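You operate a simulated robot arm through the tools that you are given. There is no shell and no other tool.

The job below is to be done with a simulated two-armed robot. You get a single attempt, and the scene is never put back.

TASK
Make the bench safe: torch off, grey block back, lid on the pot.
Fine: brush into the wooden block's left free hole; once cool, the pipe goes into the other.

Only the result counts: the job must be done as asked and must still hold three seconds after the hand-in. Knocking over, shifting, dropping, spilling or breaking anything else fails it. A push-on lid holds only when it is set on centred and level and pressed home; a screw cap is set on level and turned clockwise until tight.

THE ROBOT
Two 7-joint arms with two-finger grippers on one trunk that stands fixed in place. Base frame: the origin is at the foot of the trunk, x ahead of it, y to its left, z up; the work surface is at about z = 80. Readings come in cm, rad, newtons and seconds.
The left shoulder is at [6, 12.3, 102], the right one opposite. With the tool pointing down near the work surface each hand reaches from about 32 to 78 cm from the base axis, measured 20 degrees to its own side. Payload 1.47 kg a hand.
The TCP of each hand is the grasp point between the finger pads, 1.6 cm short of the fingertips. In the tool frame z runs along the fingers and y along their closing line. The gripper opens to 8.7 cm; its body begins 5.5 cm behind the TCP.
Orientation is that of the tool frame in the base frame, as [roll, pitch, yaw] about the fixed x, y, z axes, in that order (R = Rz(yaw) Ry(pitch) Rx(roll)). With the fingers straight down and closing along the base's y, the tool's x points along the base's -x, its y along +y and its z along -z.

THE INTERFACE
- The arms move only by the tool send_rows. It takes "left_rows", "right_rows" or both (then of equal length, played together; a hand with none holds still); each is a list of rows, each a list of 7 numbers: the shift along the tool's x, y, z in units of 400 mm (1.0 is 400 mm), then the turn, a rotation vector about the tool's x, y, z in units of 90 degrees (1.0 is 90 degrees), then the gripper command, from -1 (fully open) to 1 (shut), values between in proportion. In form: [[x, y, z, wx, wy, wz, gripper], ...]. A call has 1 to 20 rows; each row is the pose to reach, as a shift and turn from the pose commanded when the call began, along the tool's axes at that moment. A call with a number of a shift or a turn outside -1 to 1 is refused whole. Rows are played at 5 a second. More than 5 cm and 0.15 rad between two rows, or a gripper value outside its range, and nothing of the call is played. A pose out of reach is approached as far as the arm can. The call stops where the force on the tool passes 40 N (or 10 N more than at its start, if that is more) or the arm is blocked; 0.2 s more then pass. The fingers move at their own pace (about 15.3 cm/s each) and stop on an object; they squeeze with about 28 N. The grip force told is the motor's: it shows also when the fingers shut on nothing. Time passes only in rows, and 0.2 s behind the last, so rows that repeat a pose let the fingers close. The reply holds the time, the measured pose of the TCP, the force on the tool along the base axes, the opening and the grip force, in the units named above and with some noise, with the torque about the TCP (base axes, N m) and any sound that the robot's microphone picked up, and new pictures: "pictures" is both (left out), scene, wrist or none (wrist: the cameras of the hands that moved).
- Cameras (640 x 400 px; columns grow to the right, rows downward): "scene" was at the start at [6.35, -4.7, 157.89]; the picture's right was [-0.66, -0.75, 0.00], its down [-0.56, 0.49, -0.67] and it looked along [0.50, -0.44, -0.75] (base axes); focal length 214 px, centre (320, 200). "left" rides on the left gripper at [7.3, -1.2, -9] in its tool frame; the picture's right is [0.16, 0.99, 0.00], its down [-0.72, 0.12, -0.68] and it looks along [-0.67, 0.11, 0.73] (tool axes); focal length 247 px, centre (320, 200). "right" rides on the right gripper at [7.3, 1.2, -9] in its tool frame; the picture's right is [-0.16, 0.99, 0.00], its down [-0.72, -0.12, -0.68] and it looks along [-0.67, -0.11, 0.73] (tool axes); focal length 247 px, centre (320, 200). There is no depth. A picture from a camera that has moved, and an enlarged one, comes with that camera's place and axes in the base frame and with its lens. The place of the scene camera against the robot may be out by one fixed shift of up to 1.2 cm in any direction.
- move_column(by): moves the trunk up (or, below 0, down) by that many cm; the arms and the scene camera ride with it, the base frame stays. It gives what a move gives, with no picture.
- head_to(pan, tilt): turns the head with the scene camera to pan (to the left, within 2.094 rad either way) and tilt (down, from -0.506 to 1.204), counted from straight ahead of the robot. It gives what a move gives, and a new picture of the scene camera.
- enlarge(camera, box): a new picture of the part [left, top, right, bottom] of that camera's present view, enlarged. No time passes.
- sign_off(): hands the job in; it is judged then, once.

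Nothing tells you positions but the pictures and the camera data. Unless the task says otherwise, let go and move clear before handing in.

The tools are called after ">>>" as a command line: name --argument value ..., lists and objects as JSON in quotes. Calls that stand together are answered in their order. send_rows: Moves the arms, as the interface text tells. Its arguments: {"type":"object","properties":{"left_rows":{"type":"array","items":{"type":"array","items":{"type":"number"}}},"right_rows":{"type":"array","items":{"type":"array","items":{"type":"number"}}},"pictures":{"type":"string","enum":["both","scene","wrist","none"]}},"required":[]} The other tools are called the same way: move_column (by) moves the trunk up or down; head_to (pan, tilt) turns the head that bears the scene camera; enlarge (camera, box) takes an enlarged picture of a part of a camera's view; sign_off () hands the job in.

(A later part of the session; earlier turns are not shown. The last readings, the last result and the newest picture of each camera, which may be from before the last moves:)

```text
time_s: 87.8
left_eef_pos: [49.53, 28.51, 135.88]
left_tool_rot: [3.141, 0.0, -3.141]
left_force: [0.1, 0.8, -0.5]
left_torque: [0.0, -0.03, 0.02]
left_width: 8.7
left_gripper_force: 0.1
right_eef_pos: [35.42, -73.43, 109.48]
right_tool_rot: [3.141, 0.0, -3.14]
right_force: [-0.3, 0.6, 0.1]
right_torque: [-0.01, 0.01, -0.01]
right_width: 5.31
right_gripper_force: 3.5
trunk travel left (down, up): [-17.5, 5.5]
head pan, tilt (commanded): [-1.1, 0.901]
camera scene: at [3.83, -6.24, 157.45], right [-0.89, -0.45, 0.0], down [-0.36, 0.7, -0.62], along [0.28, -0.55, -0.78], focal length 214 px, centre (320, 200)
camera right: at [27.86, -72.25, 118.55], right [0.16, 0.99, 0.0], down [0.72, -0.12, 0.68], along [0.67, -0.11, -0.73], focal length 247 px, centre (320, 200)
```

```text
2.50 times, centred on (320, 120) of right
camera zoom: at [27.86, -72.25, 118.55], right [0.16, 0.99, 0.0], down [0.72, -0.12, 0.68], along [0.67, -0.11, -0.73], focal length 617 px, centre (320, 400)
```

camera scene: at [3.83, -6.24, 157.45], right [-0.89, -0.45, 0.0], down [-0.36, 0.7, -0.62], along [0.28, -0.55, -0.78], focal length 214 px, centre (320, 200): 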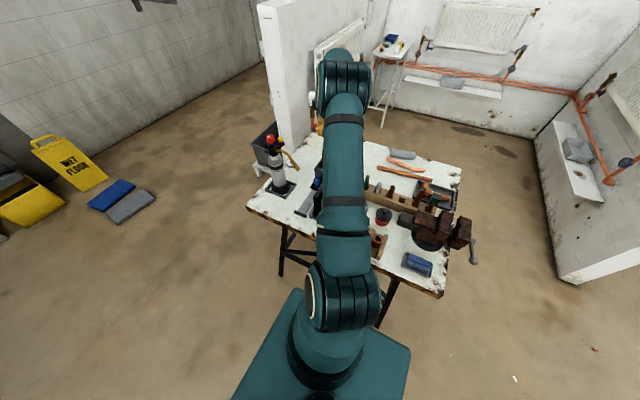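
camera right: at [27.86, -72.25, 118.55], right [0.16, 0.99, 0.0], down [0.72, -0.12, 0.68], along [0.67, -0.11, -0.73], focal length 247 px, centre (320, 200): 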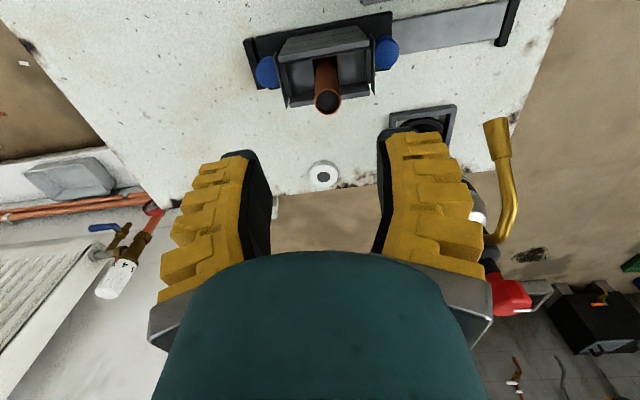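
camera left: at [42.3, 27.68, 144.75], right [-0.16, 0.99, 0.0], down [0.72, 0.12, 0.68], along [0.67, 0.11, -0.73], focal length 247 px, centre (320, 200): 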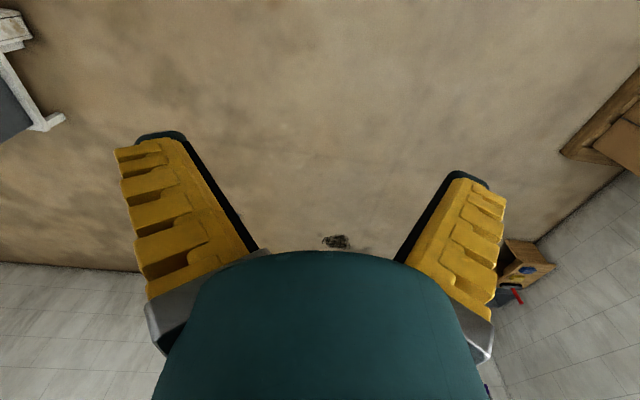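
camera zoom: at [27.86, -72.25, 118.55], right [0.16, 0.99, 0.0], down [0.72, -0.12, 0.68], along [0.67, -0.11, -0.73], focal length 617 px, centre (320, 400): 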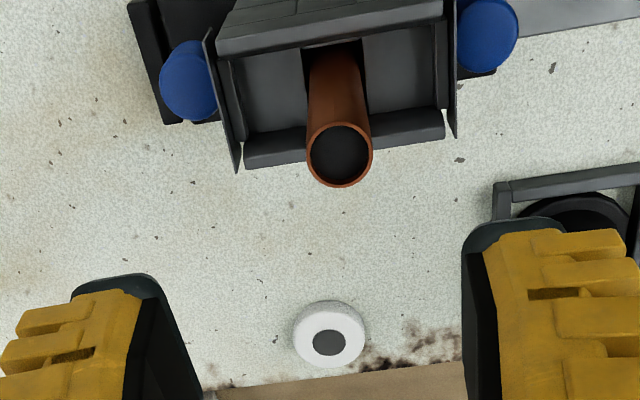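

The pipe axis is at about (36.3,-72.9), diameter 2.2 cm, uniformly copper. I centre on it and descend part-way.

>>> send_rows --right_rows '[[-0.0228, 0.0128, 0.0, 0, 0, 0, -0.1], [-0.0228, 0.0128, 0.06, 0, 0, 0, -0.1], [-0.0228, 0.0128, 0.12, 0, 0, 0, -0.1], [-0.0228, 0.0128, 0.19, 0, 0, 0, -0.1], [-0.0228, 0.0128, 0.19, 0, 0, 0, -0.1], [-0.0228, 0.0128, 0.19, 0, 0, 0, -0.1], [-0.0228, 0.0128, 0.19, 0, 0, 0, -0.1], [-0.0228, 0.0128, 0.19, 0, 0, 0, -0.1]]' --pictures "wrist"

>>> enlarge --camera "right" --box '[240, 60, 400, 220]'

```text
time_s: 89.7
left_eef_pos: [49.59, 28.41, 135.86]
left_tool_rot: [3.141, 0.001, 3.141]
left_force: [0.2, -0.6, -0.8]
left_torque: [-0.01, -0.02, 0.03]
left_width: 8.69
left_gripper_force: 0.1
right_eef_pos: [36.14, -73.13, 101.76]
right_tool_rot: [3.141, 0.0, -3.14]
right_force: [-0.1, 0.9, 0.1]
right_torque: [-0.04, 0.0, 0.0]
right_width: 5.35
right_gripper_force: 3.7
trunk travel left (down, up): [-17.5, 5.5]
head pan, tilt (commanded): [-1.1, 0.901]
camera right: at [28.71, -71.84, 110.84], right [0.16, 0.99, 0.0], down [0.72, -0.11, 0.68], along [0.67, -0.11, -0.73], focal length 247 px, centre (320, 200)
```

right: 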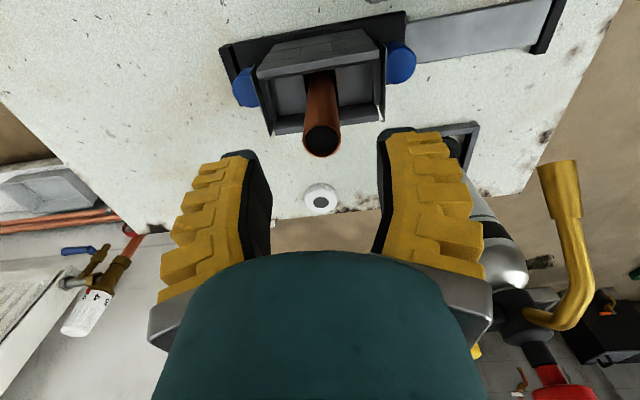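

```text
2.50 times, centred on (320, 140) of right
camera zoom: at [28.71, -71.84, 110.84], right [0.16, 0.99, 0.0], down [0.72, -0.11, 0.68], along [0.67, -0.11, -0.73], focal length 617 px, centre (320, 350)
```

zoom: 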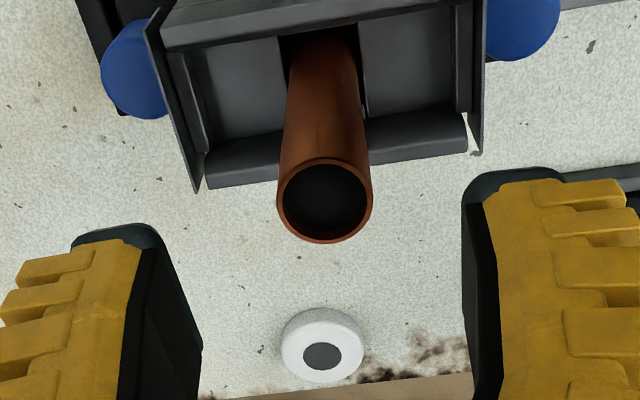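

Aligned within 0.15 cm. Descending to grip the upper part of the pipe.

>>> send_rows --right_rows '[[-0.001, 0.0025, 0.05, 0, 0, 0, -0.1], [-0.001, 0.0025, 0.1, 0, 0, 0, -0.1], [-0.001, 0.0025, 0.157, 0, 0, 0, -0.1], [-0.001, 0.0025, 0.157, 0, 0, 0, -0.1]]' --pictures "wrist"

>>> enlarge --camera "right" --box '[230, 80, 410, 240]'

```text
time_s: 90.7
left_eef_pos: [49.55, 28.5, 135.87]
left_tool_rot: [3.141, -0.001, 3.141]
left_force: [0.6, 0.1, -0.1]
left_torque: [-0.01, -0.02, -0.02]
left_width: 8.7
left_gripper_force: 0.0
right_eef_pos: [36.25, -72.85, 95.71]
right_tool_rot: [-3.141, 0.001, -3.141]
right_force: [-1.0, 0.3, -1.0]
right_torque: [0.01, 0.01, 0.04]
right_width: 5.31
right_gripper_force: 3.1
trunk travel left (down, up): [-17.5, 5.5]
head pan, tilt (commanded): [-1.1, 0.901]
camera right: at [28.76, -71.68, 104.75], right [0.16, 0.99, 0.0], down [0.72, -0.11, 0.68], along [0.67, -0.11, -0.73], focal length 247 px, centre (320, 200)
```

right: 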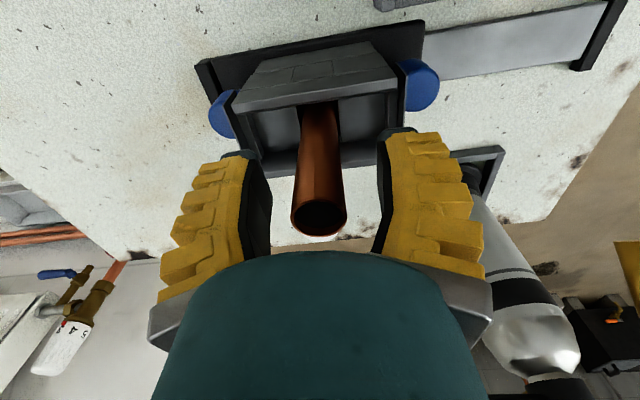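

```text
2.50 times, centred on (320, 160) of right
camera zoom: at [28.76, -71.68, 104.75], right [0.16, 0.99, 0.0], down [0.72, -0.11, 0.68], along [0.67, -0.11, -0.73], focal length 617 px, centre (320, 300)
```

zoom: 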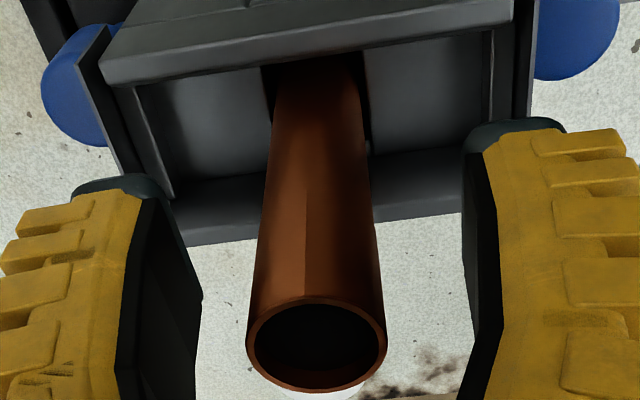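

Well centred. I'll hold still a few seconds to be sure the pipe has cooled, then compare its colour.

>>> send_rows --right_rows '[[0, 0, 0, 0, 0, 0, -0.1], [0, 0, 0, 0, 0, 0, -0.1], [0, 0, 0, 0, 0, 0, -0.1], [0, 0, 0, 0, 0, 0, -0.1], [0, 0, 0, 0, 0, 0, -0.1], [0, 0, 0, 0, 0, 0, -0.1], [0, 0, 0, 0, 0, 0, -0.1], [0, 0, 0, 0, 0, 0, -0.1], [0, 0, 0, 0, 0, 0, -0.1], [0, 0, 0, 0, 0, 0, -0.1], [0, 0, 0, 0, 0, 0, -0.1], [0, 0, 0, 0, 0, 0, -0.1], [0, 0, 0, 0, 0, 0, -0.1], [0, 0, 0, 0, 0, 0, -0.1], [0, 0, 0, 0, 0, 0, -0.1], [0, 0, 0, 0, 0, 0, -0.1], [0, 0, 0, 0, 0, 0, -0.1], [0, 0, 0, 0, 0, 0, -0.1], [0, 0, 0, 0, 0, 0, -0.1], [0, 0, 0, 0, 0, 0, -0.1]]' --pictures "none"

>>> send_rows --right_rows '[[0, 0, 0, 0, 0, 0, -0.1], [0, 0, 0, 0, 0, 0, -0.1], [0, 0, 0, 0, 0, 0, -0.1], [0, 0, 0, 0, 0, 0, -0.1], [0, 0, 0, 0, 0, 0, -0.1], [0, 0, 0, 0, 0, 0, -0.1], [0, 0, 0, 0, 0, 0, -0.1], [0, 0, 0, 0, 0, 0, -0.1], [0, 0, 0, 0, 0, 0, -0.1], [0, 0, 0, 0, 0, 0, -0.1], [0, 0, 0, 0, 0, 0, -0.1], [0, 0, 0, 0, 0, 0, -0.1], [0, 0, 0, 0, 0, 0, -0.1], [0, 0, 0, 0, 0, 0, -0.1], [0, 0, 0, 0, 0, 0, -0.1], [0, 0, 0, 0, 0, 0, -0.1], [0, 0, 0, 0, 0, 0, -0.1], [0, 0, 0, 0, 0, 0, -0.1], [0, 0, 0, 0, 0, 0, -0.1], [0, 0, 0, 0, 0, 0, -0.1]]' --pictures "none"

>>> enlarge --camera "right" --box '[230, 80, 410, 240]'

```text
time_s: 94.8
left_eef_pos: [49.6, 28.4, 135.84]
left_tool_rot: [3.14, -0.001, 3.141]
left_force: [0.8, 0.1, -0.6]
left_torque: [0.03, 0.01, -0.02]
left_width: 8.71
left_gripper_force: 0.0
right_eef_pos: [36.32, -72.95, 95.67]
right_tool_rot: [3.141, -0.002, -3.139]
right_force: [0.1, -1.0, 0.2]
right_torque: [-0.01, 0.01, 0.0]
right_width: 5.31
right_gripper_force: 3.7
trunk travel left (down, up): [-17.5, 5.5]
head pan, tilt (commanded): [-1.1, 0.901]
```

```text
time_s: 99.0
left_eef_pos: [49.5, 28.52, 135.82]
left_tool_rot: [3.141, -0.001, -3.139]
left_force: [0.6, -0.7, -0.6]
left_torque: [-0.01, -0.03, -0.02]
left_width: 8.7
left_gripper_force: 0.0
right_eef_pos: [36.25, -72.89, 95.7]
right_tool_rot: [3.141, 0.0, -3.14]
right_force: [-1.2, 0.1, 0.1]
right_torque: [0.0, 0.02, 0.02]
right_width: 5.33
right_gripper_force: 3.9
trunk travel left (down, up): [-17.5, 5.5]
head pan, tilt (commanded): [-1.1, 0.901]
```

```text
2.50 times, centred on (320, 160) of right
camera zoom: at [28.77, -71.72, 104.74], right [0.16, 0.99, 0.0], down [0.72, -0.11, 0.68], along [0.67, -0.11, -0.73], focal length 617 px, centre (320, 300)
```

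zoom: 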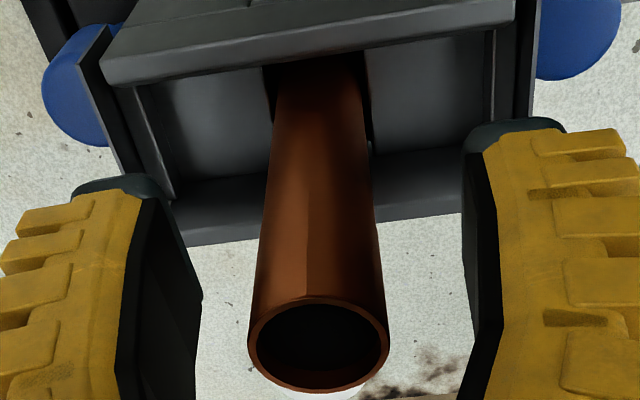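

The colour is unchanged after 8 s, so the pipe has cooled. Closing on it.

>>> send_rows --right_rows '[[0, 0, 0, 0, 0, 0, 0.1], [0, 0, 0, 0, 0, 0, 0.35], [0, 0, 0, 0, 0, 0, 0.75], [0, 0, 0, 0, 0, 0, 0.75], [0, 0, 0, 0, 0, 0, 0.75]]' --pictures "wrist"

>>> enlarge --camera "right" --box '[230, 80, 410, 240]'

```text
time_s: 100.2
left_eef_pos: [49.55, 28.28, 135.8]
left_tool_rot: [3.141, 0.0, 3.14]
left_force: [0.1, -0.2, 0.4]
left_torque: [0.0, -0.01, 0.03]
left_width: 8.67
left_gripper_force: 0.0
right_eef_pos: [36.35, -72.87, 95.62]
right_tool_rot: [3.141, -0.001, -3.141]
right_force: [-0.1, -0.3, 0.3]
right_torque: [0.03, 0.05, 0.01]
right_width: 1.47
right_gripper_force: 28.5
trunk travel left (down, up): [-17.5, 5.5]
head pan, tilt (commanded): [-1.1, 0.901]
camera right: at [28.77, -71.72, 104.75], right [0.16, 0.99, 0.0], down [0.72, -0.11, 0.68], along [0.67, -0.11, -0.73], focal length 247 px, centre (320, 200)
```

right: 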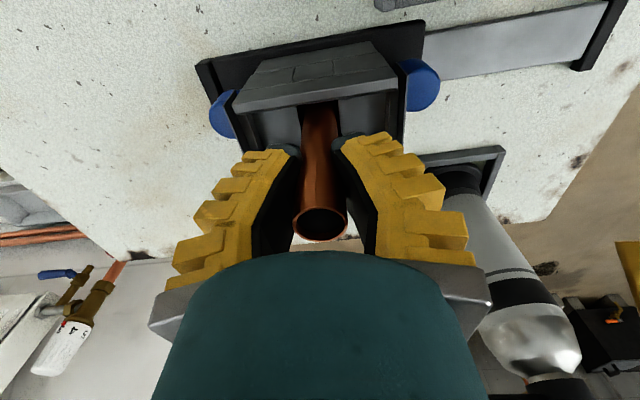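

```text
2.50 times, centred on (320, 160) of right
camera zoom: at [28.77, -71.72, 104.75], right [0.16, 0.99, 0.0], down [0.72, -0.11, 0.68], along [0.67, -0.11, -0.73], focal length 617 px, centre (320, 300)
```

zoom: 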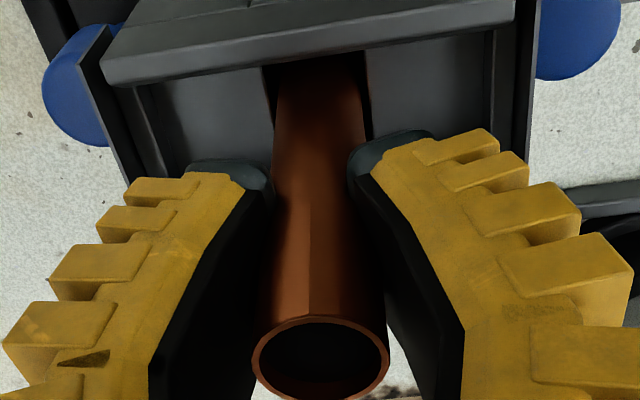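

Gripped. Lifting the pipe slowly straight up.

>>> send_rows --right_rows '[[0, 0, -0.015, 0, 0, 0, 0.75], [0, 0, -0.03, 0, 0, 0, 0.75], [0, 0, -0.05, 0, 0, 0, 0.75], [0, 0, -0.08, 0, 0, 0, 0.75]]' --pictures "wrist"

>>> enlarge --camera "right" --box '[200, 20, 440, 240]'

```text
time_s: 101.2
left_eef_pos: [49.62, 28.62, 135.77]
left_tool_rot: [-3.141, 0.0, -3.141]
left_force: [1.0, -0.8, 0.3]
left_torque: [0.02, 0.02, 0.02]
left_width: 8.72
left_gripper_force: 0.0
right_eef_pos: [36.33, -72.64, 98.87]
right_tool_rot: [3.142, 0.0, -3.139]
right_force: [0.1, 0.4, -0.1]
right_torque: [-0.01, 0.01, 0.01]
right_width: 1.47
right_gripper_force: 28.5
trunk travel left (down, up): [-17.5, 5.5]
head pan, tilt (commanded): [-1.1, 0.901]
camera right: at [28.92, -71.64, 107.85], right [0.16, 0.99, 0.0], down [0.72, -0.11, 0.68], along [0.67, -0.11, -0.73], focal length 247 px, centre (320, 200)
```

right: 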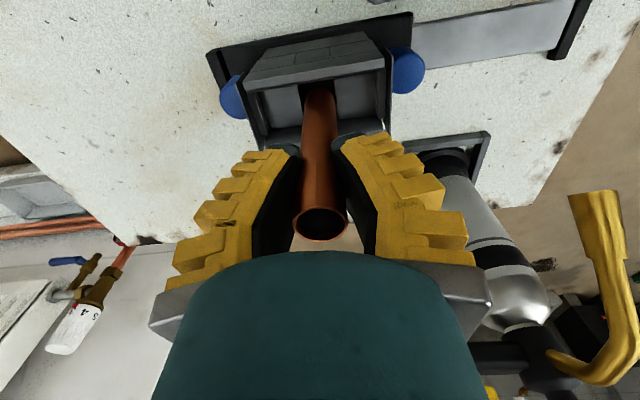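

```text
1.82 times, centred on (320, 130) of right
camera zoom: at [28.92, -71.64, 107.85], right [0.16, 0.99, 0.0], down [0.72, -0.11, 0.68], along [0.67, -0.11, -0.73], focal length 449 px, centre (320, 327)
```

zoom: 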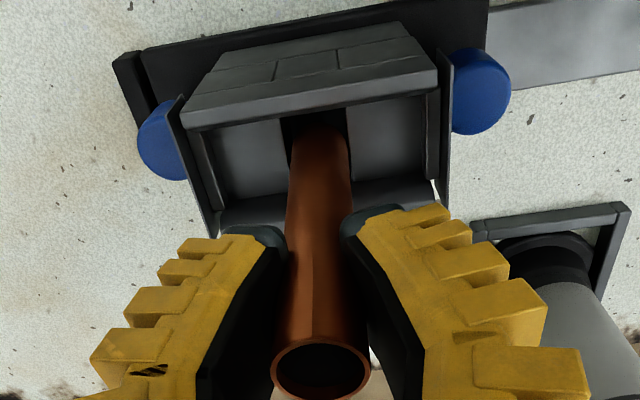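

The pipe moves freely. Continuing the lift.

>>> send_rows --right_rows '[[0, 0, -0.05, 0, 0, 0, 0.75], [0, 0, -0.11, 0, 0, 0, 0.75], [0, 0, -0.17, 0, 0, 0, 0.75], [0, 0, -0.23, 0, 0, 0, 0.75], [0, 0, -0.28, 0, 0, 0, 0.75], [0, 0, -0.28, 0, 0, 0, 0.75]]' --pictures "both"

>>> enlarge --camera "right" --box '[200, 20, 440, 240]'

```text
time_s: 102.7
left_eef_pos: [49.69, 28.34, 135.81]
left_tool_rot: [-3.142, 0.001, 3.141]
left_force: [0.0, -0.4, -0.5]
left_torque: [-0.03, -0.01, -0.01]
left_width: 8.7
left_gripper_force: 0.1
right_eef_pos: [36.16, -72.82, 109.84]
right_tool_rot: [-3.14, 0.002, -3.139]
right_force: [-0.4, 0.0, -0.8]
right_torque: [-0.01, -0.01, 0.03]
right_width: 1.43
right_gripper_force: 28.2
trunk travel left (down, up): [-17.5, 5.5]
head pan, tilt (commanded): [-1.1, 0.901]
camera scene: at [3.89, -6.28, 157.44], right [-0.89, -0.45, 0.0], down [-0.36, 0.7, -0.62], along [0.28, -0.55, -0.78], focal length 214 px, centre (320, 200)
camera right: at [28.82, -71.55, 119.0], right [0.16, 0.99, 0.0], down [0.72, -0.11, 0.68], along [0.67, -0.11, -0.73], focal length 247 px, centre (320, 200)
```

scene: 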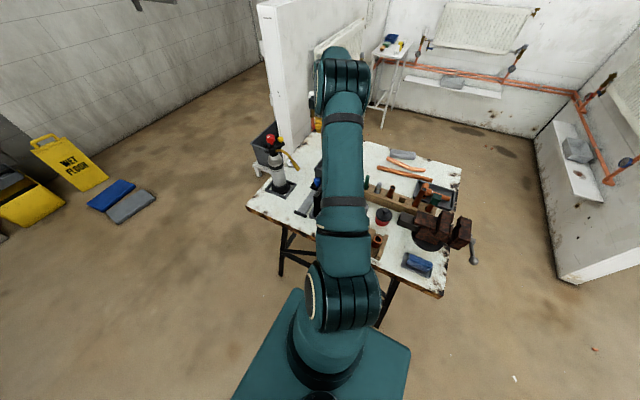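
right: 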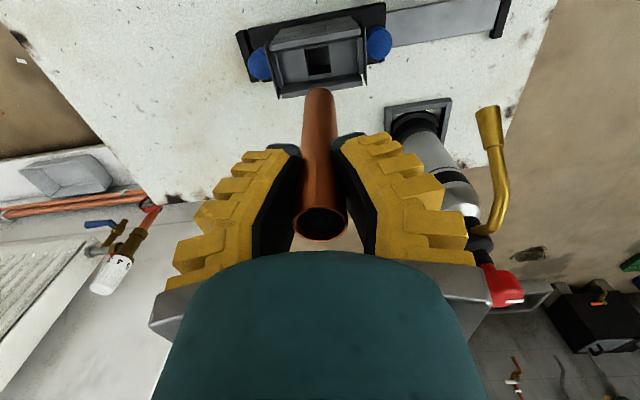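

```text
1.82 times, centred on (320, 130) of right
camera zoom: at [28.82, -71.55, 119.0], right [0.16, 0.99, 0.0], down [0.72, -0.11, 0.68], along [0.67, -0.11, -0.73], focal length 449 px, centre (320, 327)
```

zoom: 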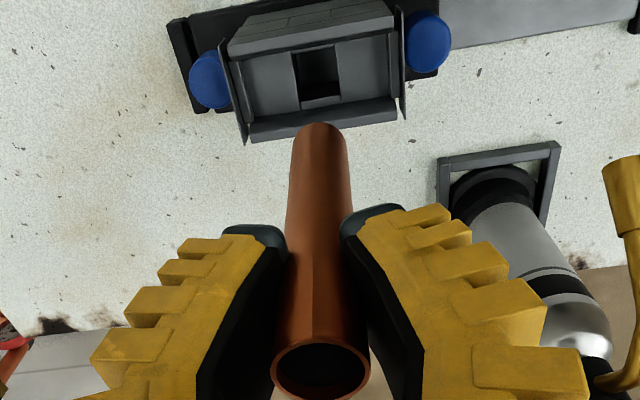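

The pipe is out and vertical, about 9.7 cm below the TCP. I'll carry it high over the brush to the other free hole at about (-1.4,-73.3), turning the hand to yaw 135° so the camera box stays clear of the tall pipe in hole 5.

>>> send_rows --right_rows '[[0.05, 0, 0, 0, 0, 0.0, 0.75], [0.13, -0.002, 0, 0, 0, 0.0, 0.75], [0.22, -0.004, 0, 0, 0, 0.05, 0.75], [0.31, -0.006, 0, 0, 0, 0.1, 0.75], [0.4, -0.008, 0, 0, 0, 0.16, 0.75], [0.49, -0.01, 0, 0, 0, 0.22, 0.75], [0.58, -0.0125, 0, 0, 0, 0.28, 0.75], [0.67, -0.0125, 0, 0, 0, 0.34, 0.75], [0.76, -0.0125, 0, 0, 0, 0.4, 0.75], [0.84, -0.0125, 0, 0, 0, 0.45, 0.75], [0.9, -0.0125, 0, 0, 0, 0.5, 0.75], [0.9375, -0.0125, 0, 0, 0, 0.5, 0.75], [0.9375, -0.0125, 0, 0, 0, 0.5, 0.75]]' --pictures "both"

>>> enlarge --camera "right" --box '[200, 20, 440, 220]'

```text
time_s: 105.5
left_eef_pos: [49.64, 28.34, 135.8]
left_tool_rot: [3.141, -0.002, -3.142]
left_force: [0.4, 0.5, -0.8]
left_torque: [0.03, -0.02, 0.06]
left_width: 8.72
left_gripper_force: 0.0
right_eef_pos: [-1.26, -73.46, 109.67]
right_tool_rot: [-3.141, 0.0, 2.356]
right_force: [-0.7, -0.9, -0.5]
right_torque: [0.01, 0.02, 0.01]
right_width: 1.38
right_gripper_force: 27.8
trunk travel left (down, up): [-17.5, 5.5]
head pan, tilt (commanded): [-1.1, 0.901]
camera scene: at [3.88, -6.25, 157.44], right [-0.89, -0.45, 0.0], down [-0.36, 0.7, -0.62], along [0.28, -0.55, -0.78], focal length 214 px, centre (320, 200)
camera right: at [-5.71, -67.45, 118.89], right [0.81, 0.59, 0.0], down [0.43, -0.59, 0.68], along [0.4, -0.55, -0.73], focal length 247 px, centre (320, 200)
```

scene: 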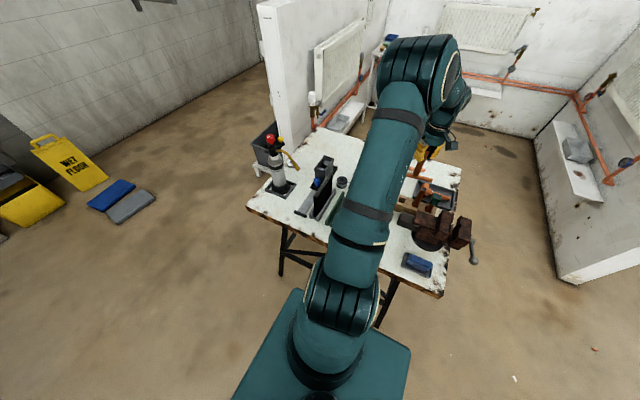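
right: 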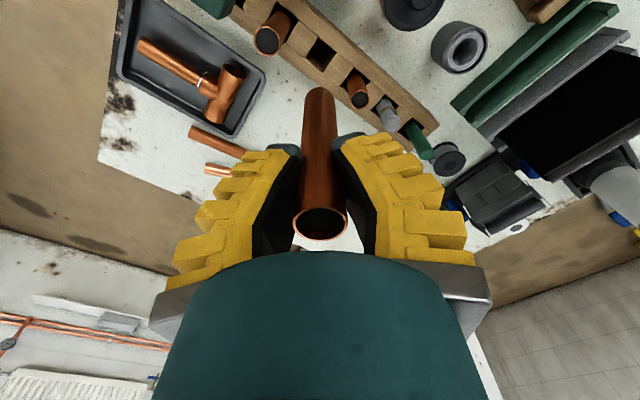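

```text
2.00 times, centred on (320, 120) of right
camera zoom: at [-5.71, -67.45, 118.89], right [0.81, 0.59, 0.0], down [0.43, -0.59, 0.68], along [0.4, -0.55, -0.73], focal length 494 px, centre (320, 360)
```

zoom: 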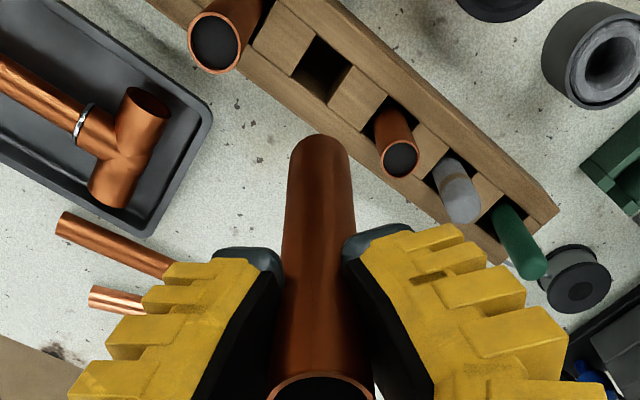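

The hole is almost exactly under the pipe. Lowering to just above the block to verify alignment.

>>> send_rows --right_rows '[[0, 0.002, 0.06, 0, 0, 0, 0.75], [0, 0.002, 0.13, 0, 0, 0, 0.75], [0, 0.002, 0.2, 0, 0, 0, 0.75], [0, 0.002, 0.26, 0, 0, 0, 0.75], [0, 0.002, 0.3, 0, 0, 0, 0.75], [0, 0.002, 0.3, 0, 0, 0, 0.75]]' --pictures "both"

>>> enlarge --camera "right" --box '[240, 20, 400, 140]'

```text
time_s: 106.8
left_eef_pos: [49.6, 28.51, 135.9]
left_tool_rot: [3.142, 0.0, 3.141]
left_force: [-0.1, 0.1, 0.2]
left_torque: [0.0, -0.04, 0.01]
left_width: 8.71
left_gripper_force: 0.0
right_eef_pos: [-1.13, -73.33, 97.71]
right_tool_rot: [3.141, 0.0, 2.357]
right_force: [-0.2, -0.9, 0.1]
right_torque: [0.02, 0.03, 0.01]
right_width: 1.36
right_gripper_force: 27.9
trunk travel left (down, up): [-17.5, 5.5]
head pan, tilt (commanded): [-1.1, 0.901]
camera scene: at [3.87, -6.24, 157.44], right [-0.89, -0.45, 0.0], down [-0.36, 0.7, -0.62], along [0.28, -0.55, -0.78], focal length 214 px, centre (320, 200)
camera right: at [-5.66, -67.32, 106.9], right [0.81, 0.59, 0.0], down [0.43, -0.59, 0.68], along [0.4, -0.55, -0.73], focal length 247 px, centre (320, 200)
```

scene: 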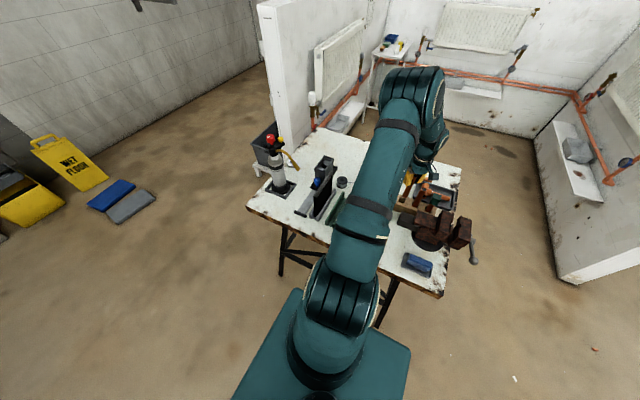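
right: 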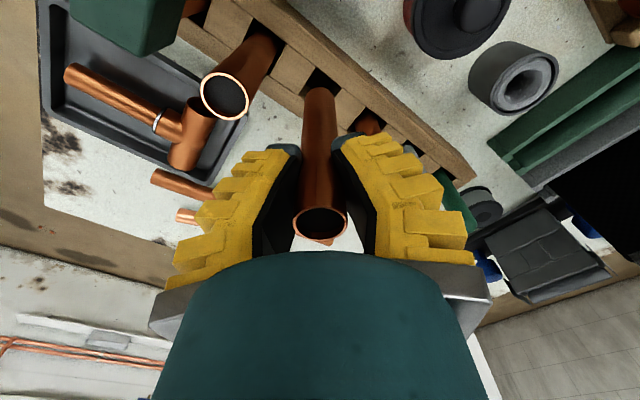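

```text
3.33 times, centred on (320, 80) of right
camera zoom: at [-5.66, -67.32, 106.9], right [0.81, 0.59, 0.0], down [0.43, -0.59, 0.68], along [0.4, -0.55, -0.73], focal length 823 px, centre (320, 600)
```

zoom: 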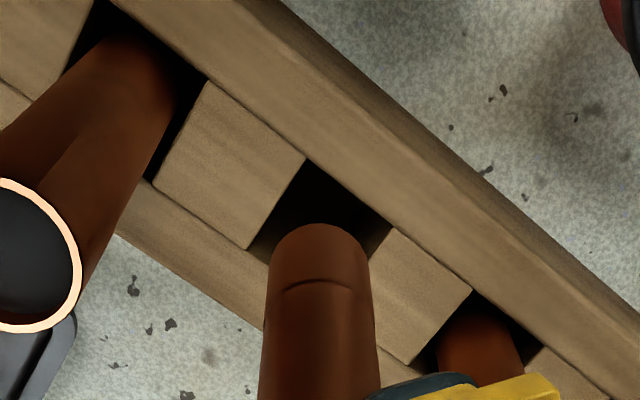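

Pipe and hole are aligned within about 0.1 cm. Lowering 2 cm more and rechecking.

>>> send_rows --right_rows '[[-0.0025, 0.0005, 0.02, 0, 0, 0, 0.75], [-0.0025, 0.0005, 0.04, 0, 0, 0, 0.75], [-0.0025, 0.0005, 0.055, 0, 0, 0, 0.75], [-0.0025, 0.0005, 0.055, 0, 0, 0, 0.75]]' --pictures "wrist"

>>> enlarge --camera "right" --box '[250, 40, 390, 150]'

```text
time_s: 107.8
left_eef_pos: [49.6, 28.49, 135.96]
left_tool_rot: [3.141, 0.0, 3.141]
left_force: [0.0, -0.8, 1.1]
left_torque: [-0.01, 0.01, 0.01]
left_width: 8.69
left_gripper_force: 0.1
right_eef_pos: [-1.02, -73.45, 95.65]
right_tool_rot: [3.141, 0.001, 2.358]
right_force: [0.0, -0.6, -0.9]
right_torque: [0.0, 0.01, 0.0]
right_width: 1.34
right_gripper_force: 28.2
trunk travel left (down, up): [-17.5, 5.5]
head pan, tilt (commanded): [-1.1, 0.901]
camera right: at [-5.59, -67.41, 104.73], right [0.81, 0.59, 0.0], down [0.43, -0.59, 0.68], along [0.4, -0.55, -0.73], focal length 247 px, centre (320, 200)
```

right: 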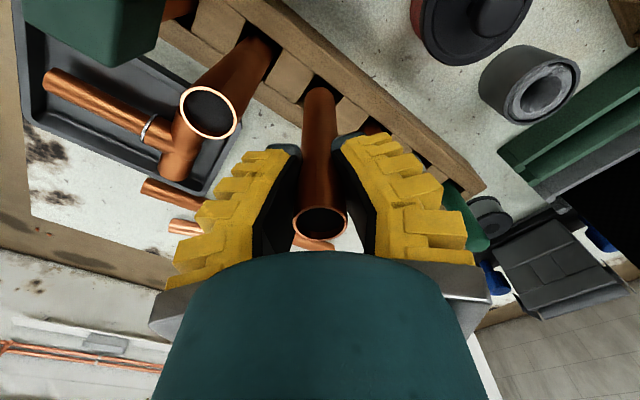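

```text
3.64 times, centred on (320, 95) of right
camera zoom: at [-5.59, -67.41, 104.73], right [0.81, 0.59, 0.0], down [0.43, -0.59, 0.68], along [0.4, -0.55, -0.73], focal length 898 px, centre (320, 582)
```

zoom: 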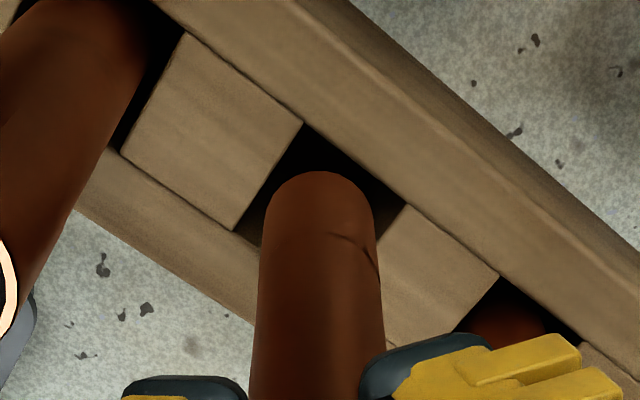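

Hole and pipe centres now coincide. Inserting slowly while watching force.

>>> send_rows --right_rows '[[0, 0, 0.01, 0, 0, 0, 0.75], [0, 0, 0.02, 0, 0, 0, 0.75], [0, 0, 0.03, 0, 0, 0, 0.75], [0, 0, 0.04, 0, 0, 0, 0.75], [0, 0, 0.05, 0, 0, 0, 0.75]]' --pictures "wrist"

>>> enlarge --camera "right" --box '[250, 50, 390, 160]'

```text
time_s: 109.0
left_eef_pos: [49.6, 28.5, 135.81]
left_tool_rot: [3.141, 0.0, 3.141]
left_force: [-0.1, -0.8, 0.8]
left_torque: [-0.02, 0.0, -0.02]
left_width: 8.73
left_gripper_force: 0.2
right_eef_pos: [-0.96, -73.43, 93.72]
right_tool_rot: [3.141, 0.0, 2.357]
right_force: [0.1, -1.1, -0.8]
right_torque: [-0.1, 0.0, 0.0]
right_width: 1.34
right_gripper_force: 27.8
trunk travel left (down, up): [-17.5, 5.5]
head pan, tilt (commanded): [-1.1, 0.901]
camera right: at [-5.53, -67.39, 102.77], right [0.81, 0.59, 0.0], down [0.43, -0.59, 0.68], along [0.4, -0.55, -0.73], focal length 247 px, centre (320, 200)
```

right: 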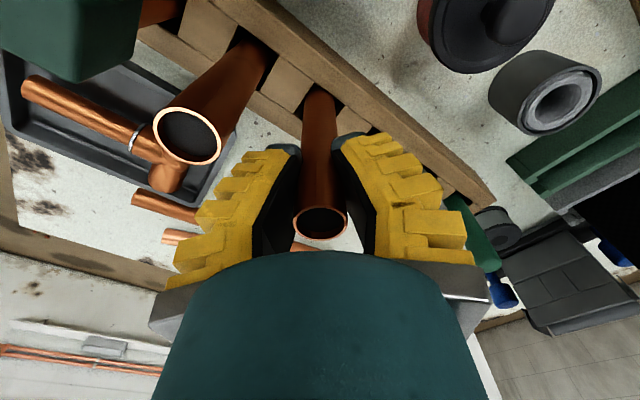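

```text
3.64 times, centred on (320, 105) of right
camera zoom: at [-5.53, -67.39, 102.77], right [0.81, 0.59, 0.0], down [0.43, -0.59, 0.68], along [0.4, -0.55, -0.73], focal length 898 px, centre (320, 546)
```

zoom: 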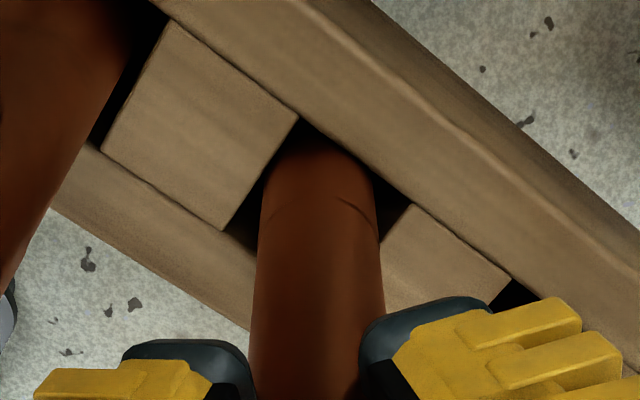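

It is entering cleanly with negligible force. Continuing down.

>>> send_rows --right_rows '[[0, 0, 0.01, 0, 0, 0, 0.75], [0, 0, 0.02, 0, 0, 0, 0.75], [0, 0, 0.03, 0, 0, 0, 0.75], [0, 0, 0.04, 0, 0, 0, 0.75], [0, 0, 0.05, 0, 0, 0, 0.75], [0, 0, 0.06, 0, 0, 0, 0.75]]' --pictures "wrist"

```text
time_s: 110.5
left_eef_pos: [49.69, 28.42, 135.91]
left_tool_rot: [3.141, 0.001, -3.141]
left_force: [-0.1, 0.5, 1.1]
left_torque: [-0.05, 0.01, -0.02]
left_width: 8.71
left_gripper_force: 0.1
right_eef_pos: [-1.03, -73.42, 91.53]
right_tool_rot: [-3.141, -0.001, 2.358]
right_force: [0.5, -2.0, -0.6]
right_torque: [-0.1, -0.05, -0.01]
right_width: 1.28
right_gripper_force: 28.0
trunk travel left (down, up): [-17.5, 5.5]
head pan, tilt (commanded): [-1.1, 0.901]
camera right: at [-5.58, -67.38, 100.48], right [0.81, 0.59, 0.0], down [0.43, -0.59, 0.68], along [0.4, -0.55, -0.73], focal length 247 px, centre (320, 200)
```

right: 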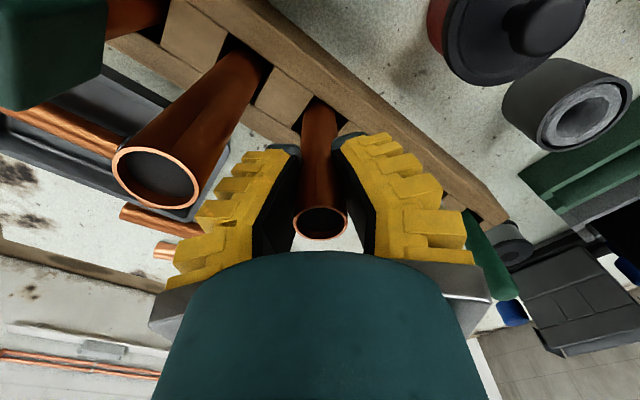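

>>> send_rows --right_rows '[[0, 0, 0.008, 0, 0, 0, 0.75], [0, 0, 0.016, 0, 0, 0, 0.75], [0, 0, 0.024, 0, 0, 0, 0.75], [0, 0, 0.03, 0, 0, 0, 0.75]]' --pictures "wrist"

>>> enlarge --camera "right" --box '[230, 70, 410, 240]'

```text
time_s: 111.5
left_eef_pos: [49.61, 28.66, 135.81]
left_tool_rot: [-3.141, -0.002, -3.141]
left_force: [-0.1, -0.6, 0.3]
left_torque: [0.03, 0.0, 0.01]
left_width: 8.67
left_gripper_force: 0.1
right_eef_pos: [-1.08, -73.33, 90.38]
right_tool_rot: [-3.138, 0.003, 2.357]
right_force: [-0.7, 1.9, 19.6]
right_torque: [0.05, 0.06, 0.04]
right_width: 1.33
right_gripper_force: 28.0
trunk travel left (down, up): [-17.5, 5.5]
head pan, tilt (commanded): [-1.1, 0.901]
camera right: at [-5.6, -67.33, 99.43], right [0.81, 0.59, 0.0], down [0.43, -0.59, 0.68], along [0.4, -0.55, -0.73], focal length 247 px, centre (320, 200)
```

right: 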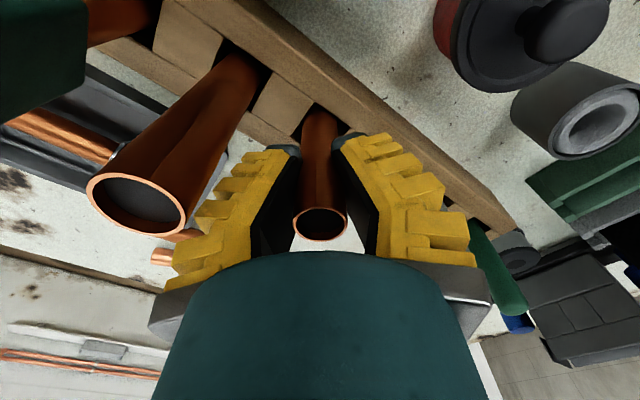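

```text
2.35 times, centred on (320, 155) of right
camera zoom: at [-5.6, -67.33, 99.43], right [0.81, 0.59, 0.0], down [0.43, -0.59, 0.68], along [0.4, -0.55, -0.73], focal length 581 px, centre (320, 306)
```

zoom: 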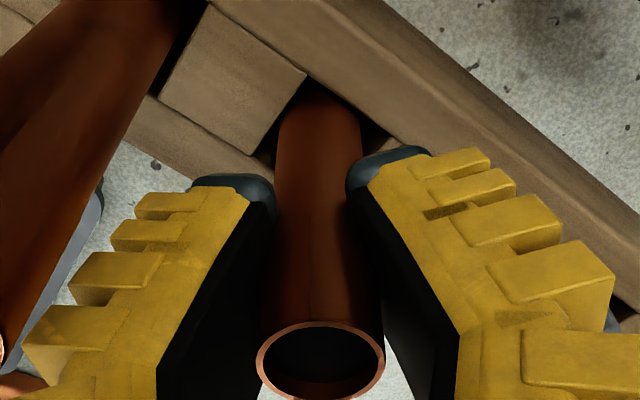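

The pipe bottomed out (about 20 N upward). Releasing and lifting clear.

>>> send_rows --right_rows '[[0, 0, -0.003, 0, 0, 0, 0.5], [0, 0, -0.003, 0, 0, 0, 0.2], [0, 0, -0.003, 0, 0, 0, 0.1], [0, 0, -0.003, 0, 0, 0, 0.1], [0, 0, -0.04, 0, 0, 0, 0.1], [0, 0, -0.09, 0, 0, 0, 0.1], [0, 0, -0.15, 0, 0, 0, 0.1], [0, 0, -0.22, 0, 0, 0, 0.1], [0, 0, -0.3, 0, 0, 0, 0.1], [0, 0, -0.38, 0, 0, 0, 0.1], [0, 0, -0.45, 0, 0, 0, 0.0]]' --pictures "both"

>>> enlarge --camera "right" --box '[200, 10, 480, 200]'

```text
time_s: 113.8
left_eef_pos: [49.56, 28.56, 135.68]
left_tool_rot: [-3.142, -0.003, -3.141]
left_force: [0.1, 0.9, -0.1]
left_torque: [0.0, 0.01, 0.0]
left_width: 8.7
left_gripper_force: 0.0
right_eef_pos: [-1.24, -73.39, 108.15]
right_tool_rot: [3.141, -0.001, 2.357]
right_force: [0.6, 0.4, 0.2]
right_torque: [-0.01, 0.0, 0.0]
right_width: 4.88
right_gripper_force: 4.2
trunk travel left (down, up): [-17.5, 5.5]
head pan, tilt (commanded): [-1.1, 0.901]
camera scene: at [3.87, -6.19, 157.45], right [-0.89, -0.45, 0.0], down [-0.36, 0.7, -0.62], along [0.28, -0.55, -0.78], focal length 214 px, centre (320, 200)
camera right: at [-5.59, -67.36, 117.31], right [0.81, 0.59, 0.0], down [0.43, -0.59, 0.68], along [0.4, -0.55, -0.73], focal length 247 px, centre (320, 200)
```

scene: 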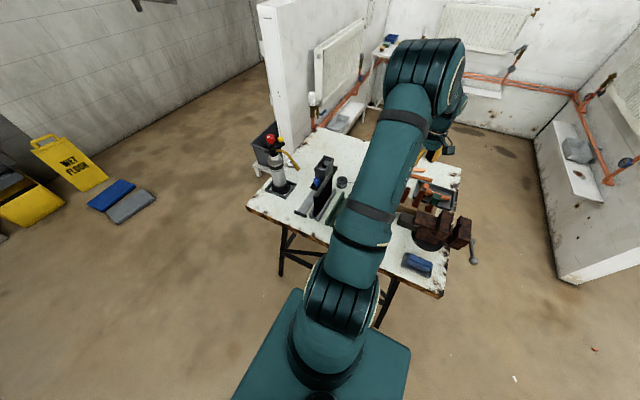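
right: 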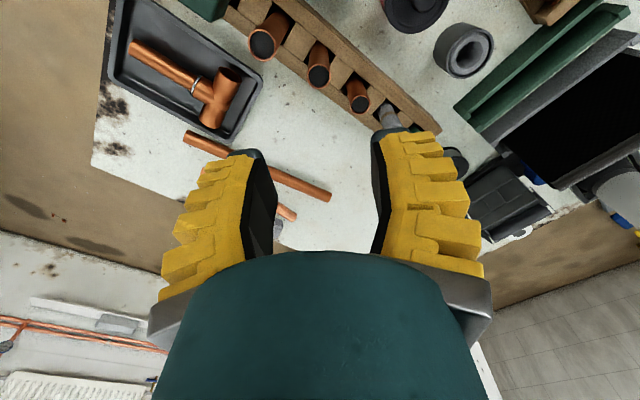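

```text
2.11 times, centred on (340, 105) of right
camera zoom: at [-5.59, -67.36, 117.31], right [0.81, 0.59, 0.0], down [0.43, -0.59, 0.68], along [0.4, -0.55, -0.73], focal length 520 px, centre (278, 400)
```

zoom: 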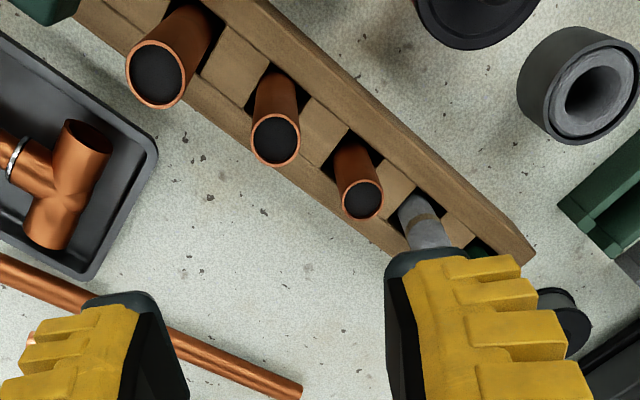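

The pipe stands in the second free hole. I'll move the arm up and back for an overall check of the bench.

>>> send_rows --right_rows '[[0, 0, -0.1, 0, 0, 0, -0.3], [0, 0, -0.2, 0, 0, 0, -0.5], [0.02, 0.08, -0.28, 0, 0, 0.05, -1], [0.05, 0.17, -0.34, 0, 0, 0.1, -1], [0.08, 0.27, -0.4, 0, 0, 0.15, -1], [0.11, 0.37, -0.45, 0, 0, 0.2, -1], [0.14, 0.47, -0.5, 0, 0, 0.25, -1], [0.17, 0.57, -0.54, 0, 0, 0.3, -1], [0.2, 0.67, -0.58, 0, 0, 0.35, -1], [0.23, 0.77, -0.62, 0, 0, 0.4, -1], [0.26, 0.87, -0.65, 0, 0, 0.45, -1], [0.28, 0.96, -0.675, 0, 0, 0.5, -1], [0.283, 0.99, -0.675, 0, 0, 0.5, -1], [0.283, 0.99, -0.675, 0, 0, 0.5, -1]]' --pictures "both"

>>> enlarge --camera "right" --box '[150, 30, 350, 210]'

>>> enlarge --camera "right" --box '[310, 30, 510, 210]'

>>> enlarge --camera "scene" --box '[240, 120, 460, 280]'

```text
time_s: 116.8
left_eef_pos: [49.65, 28.5, 135.88]
left_tool_rot: [-3.141, 0.0, 3.141]
left_force: [0.8, -1.0, 0.8]
left_torque: [0.0, 0.01, -0.02]
left_width: 8.69
left_gripper_force: 0.1
right_eef_pos: [18.96, -37.36, 135.05]
right_tool_rot: [-3.14, -0.004, 1.574]
right_force: [-0.5, -0.6, -0.8]
right_torque: [-0.02, 0.04, -0.01]
right_width: 8.69
right_gripper_force: 0.1
trunk travel left (down, up): [-17.5, 5.5]
head pan, tilt (commanded): [-1.1, 0.901]
camera scene: at [3.18, -6.35, 157.2], right [-0.93, -0.37, 0.0], down [-0.3, 0.75, -0.6], along [0.22, -0.55, -0.8], focal length 214 px, centre (320, 200)
camera right: at [19.96, -30.03, 144.13], right [0.99, -0.16, 0.0], down [-0.11, -0.73, 0.68], along [-0.11, -0.67, -0.73], focal length 247 px, centre (320, 200)
```

scene: 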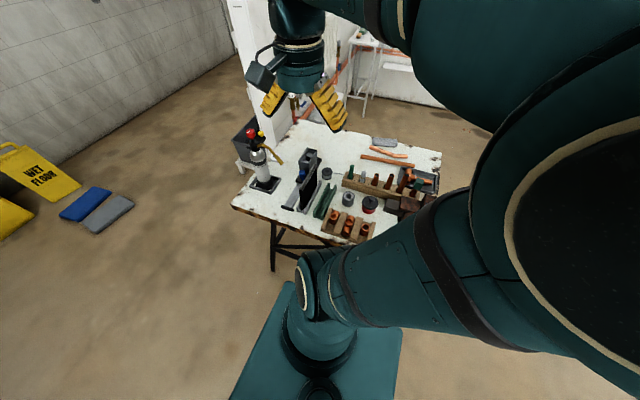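
right: 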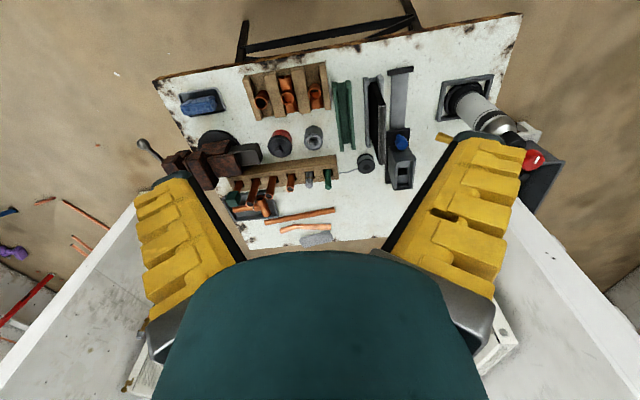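

```text
2.22 times, centred on (250, 120) of right
camera zoom: at [19.96, -30.03, 144.13], right [0.99, -0.16, 0.0], down [-0.11, -0.73, 0.68], along [-0.11, -0.67, -0.73], focal length 549 px, centre (476, 378)
```

zoom: 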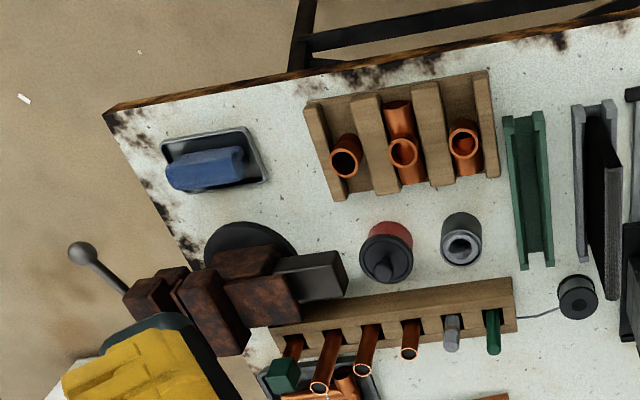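

```text
2.22 times, centred on (410, 120) of right
camera zoom: at [19.96, -30.03, 144.13], right [0.99, -0.16, 0.0], down [-0.11, -0.73, 0.68], along [-0.11, -0.67, -0.73], focal length 549 px, centre (120, 378)
```

zoom: 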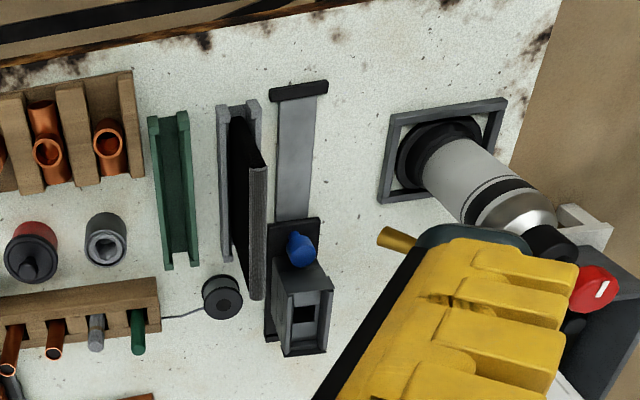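

```text
2.50 times, centred on (350, 200) of scene
camera zoom: at [3.18, -6.35, 157.2], right [-0.93, -0.37, 0.0], down [-0.3, 0.75, -0.6], along [0.22, -0.55, -0.8], focal length 536 px, centre (245, 200)
```

zoom: 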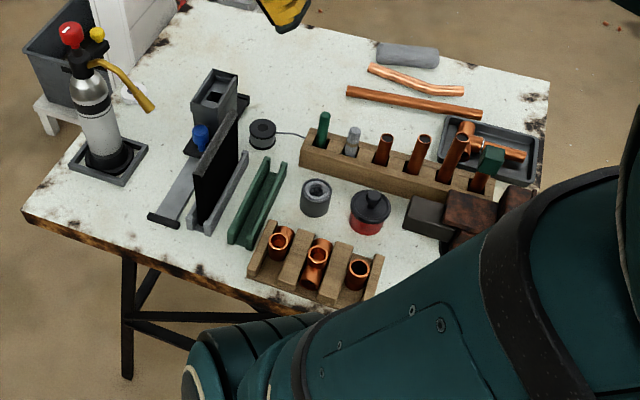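

Everything looks in place, but the arm seems to be nudging the head camera here. I'll move the right hand back near its starting place, then check details.

>>> send_rows --right_rows '[[-0.05, 0.07, 0, 0, 0, 0, -1], [-0.1, 0.15, 0, 0, 0, 0, -1], [-0.15, 0.23, -0.02, 0, 0, 0, -1], [-0.19, 0.3, -0.04, 0, 0, 0, -1], [-0.215, 0.35, -0.06, 0, 0, 0, -1], [-0.215, 0.35, -0.06, 0, 0, 0, -1]]' --pictures "both"

```text
time_s: 118.2
left_eef_pos: [49.5, 28.37, 135.8]
left_tool_rot: [3.141, -0.001, 3.141]
left_force: [0.2, -0.2, -1.2]
left_torque: [-0.01, -0.05, -0.02]
left_width: 8.68
left_gripper_force: 0.1
right_eef_pos: [32.97, -46.02, 137.64]
right_tool_rot: [-3.141, -0.001, 1.572]
right_force: [0.0, -0.1, -0.2]
right_torque: [-0.03, -0.02, -0.02]
right_width: 8.7
right_gripper_force: 0.1
trunk travel left (down, up): [-17.5, 5.5]
head pan, tilt (commanded): [-1.1, 0.901]
camera scene: at [3.82, -6.22, 157.45], right [-0.89, -0.45, 0.0], down [-0.36, 0.7, -0.62], along [0.28, -0.55, -0.78], focal length 214 px, centre (320, 200)
camera right: at [33.91, -38.66, 146.63], right [0.99, -0.16, 0.0], down [-0.12, -0.72, 0.68], along [-0.11, -0.67, -0.73], focal length 247 px, centre (320, 200)
```

scene: 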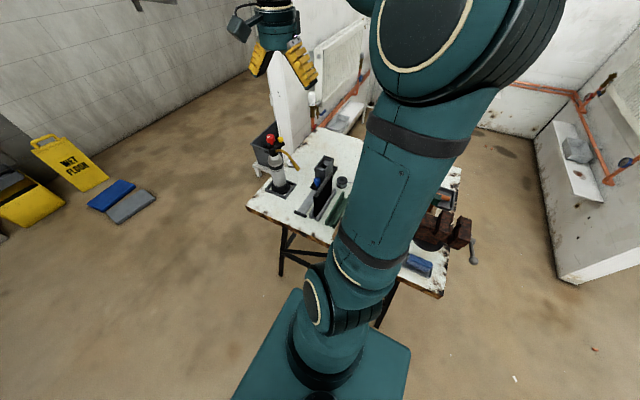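
right: 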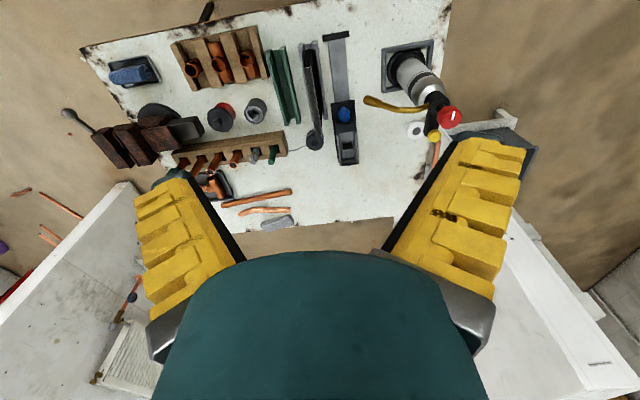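

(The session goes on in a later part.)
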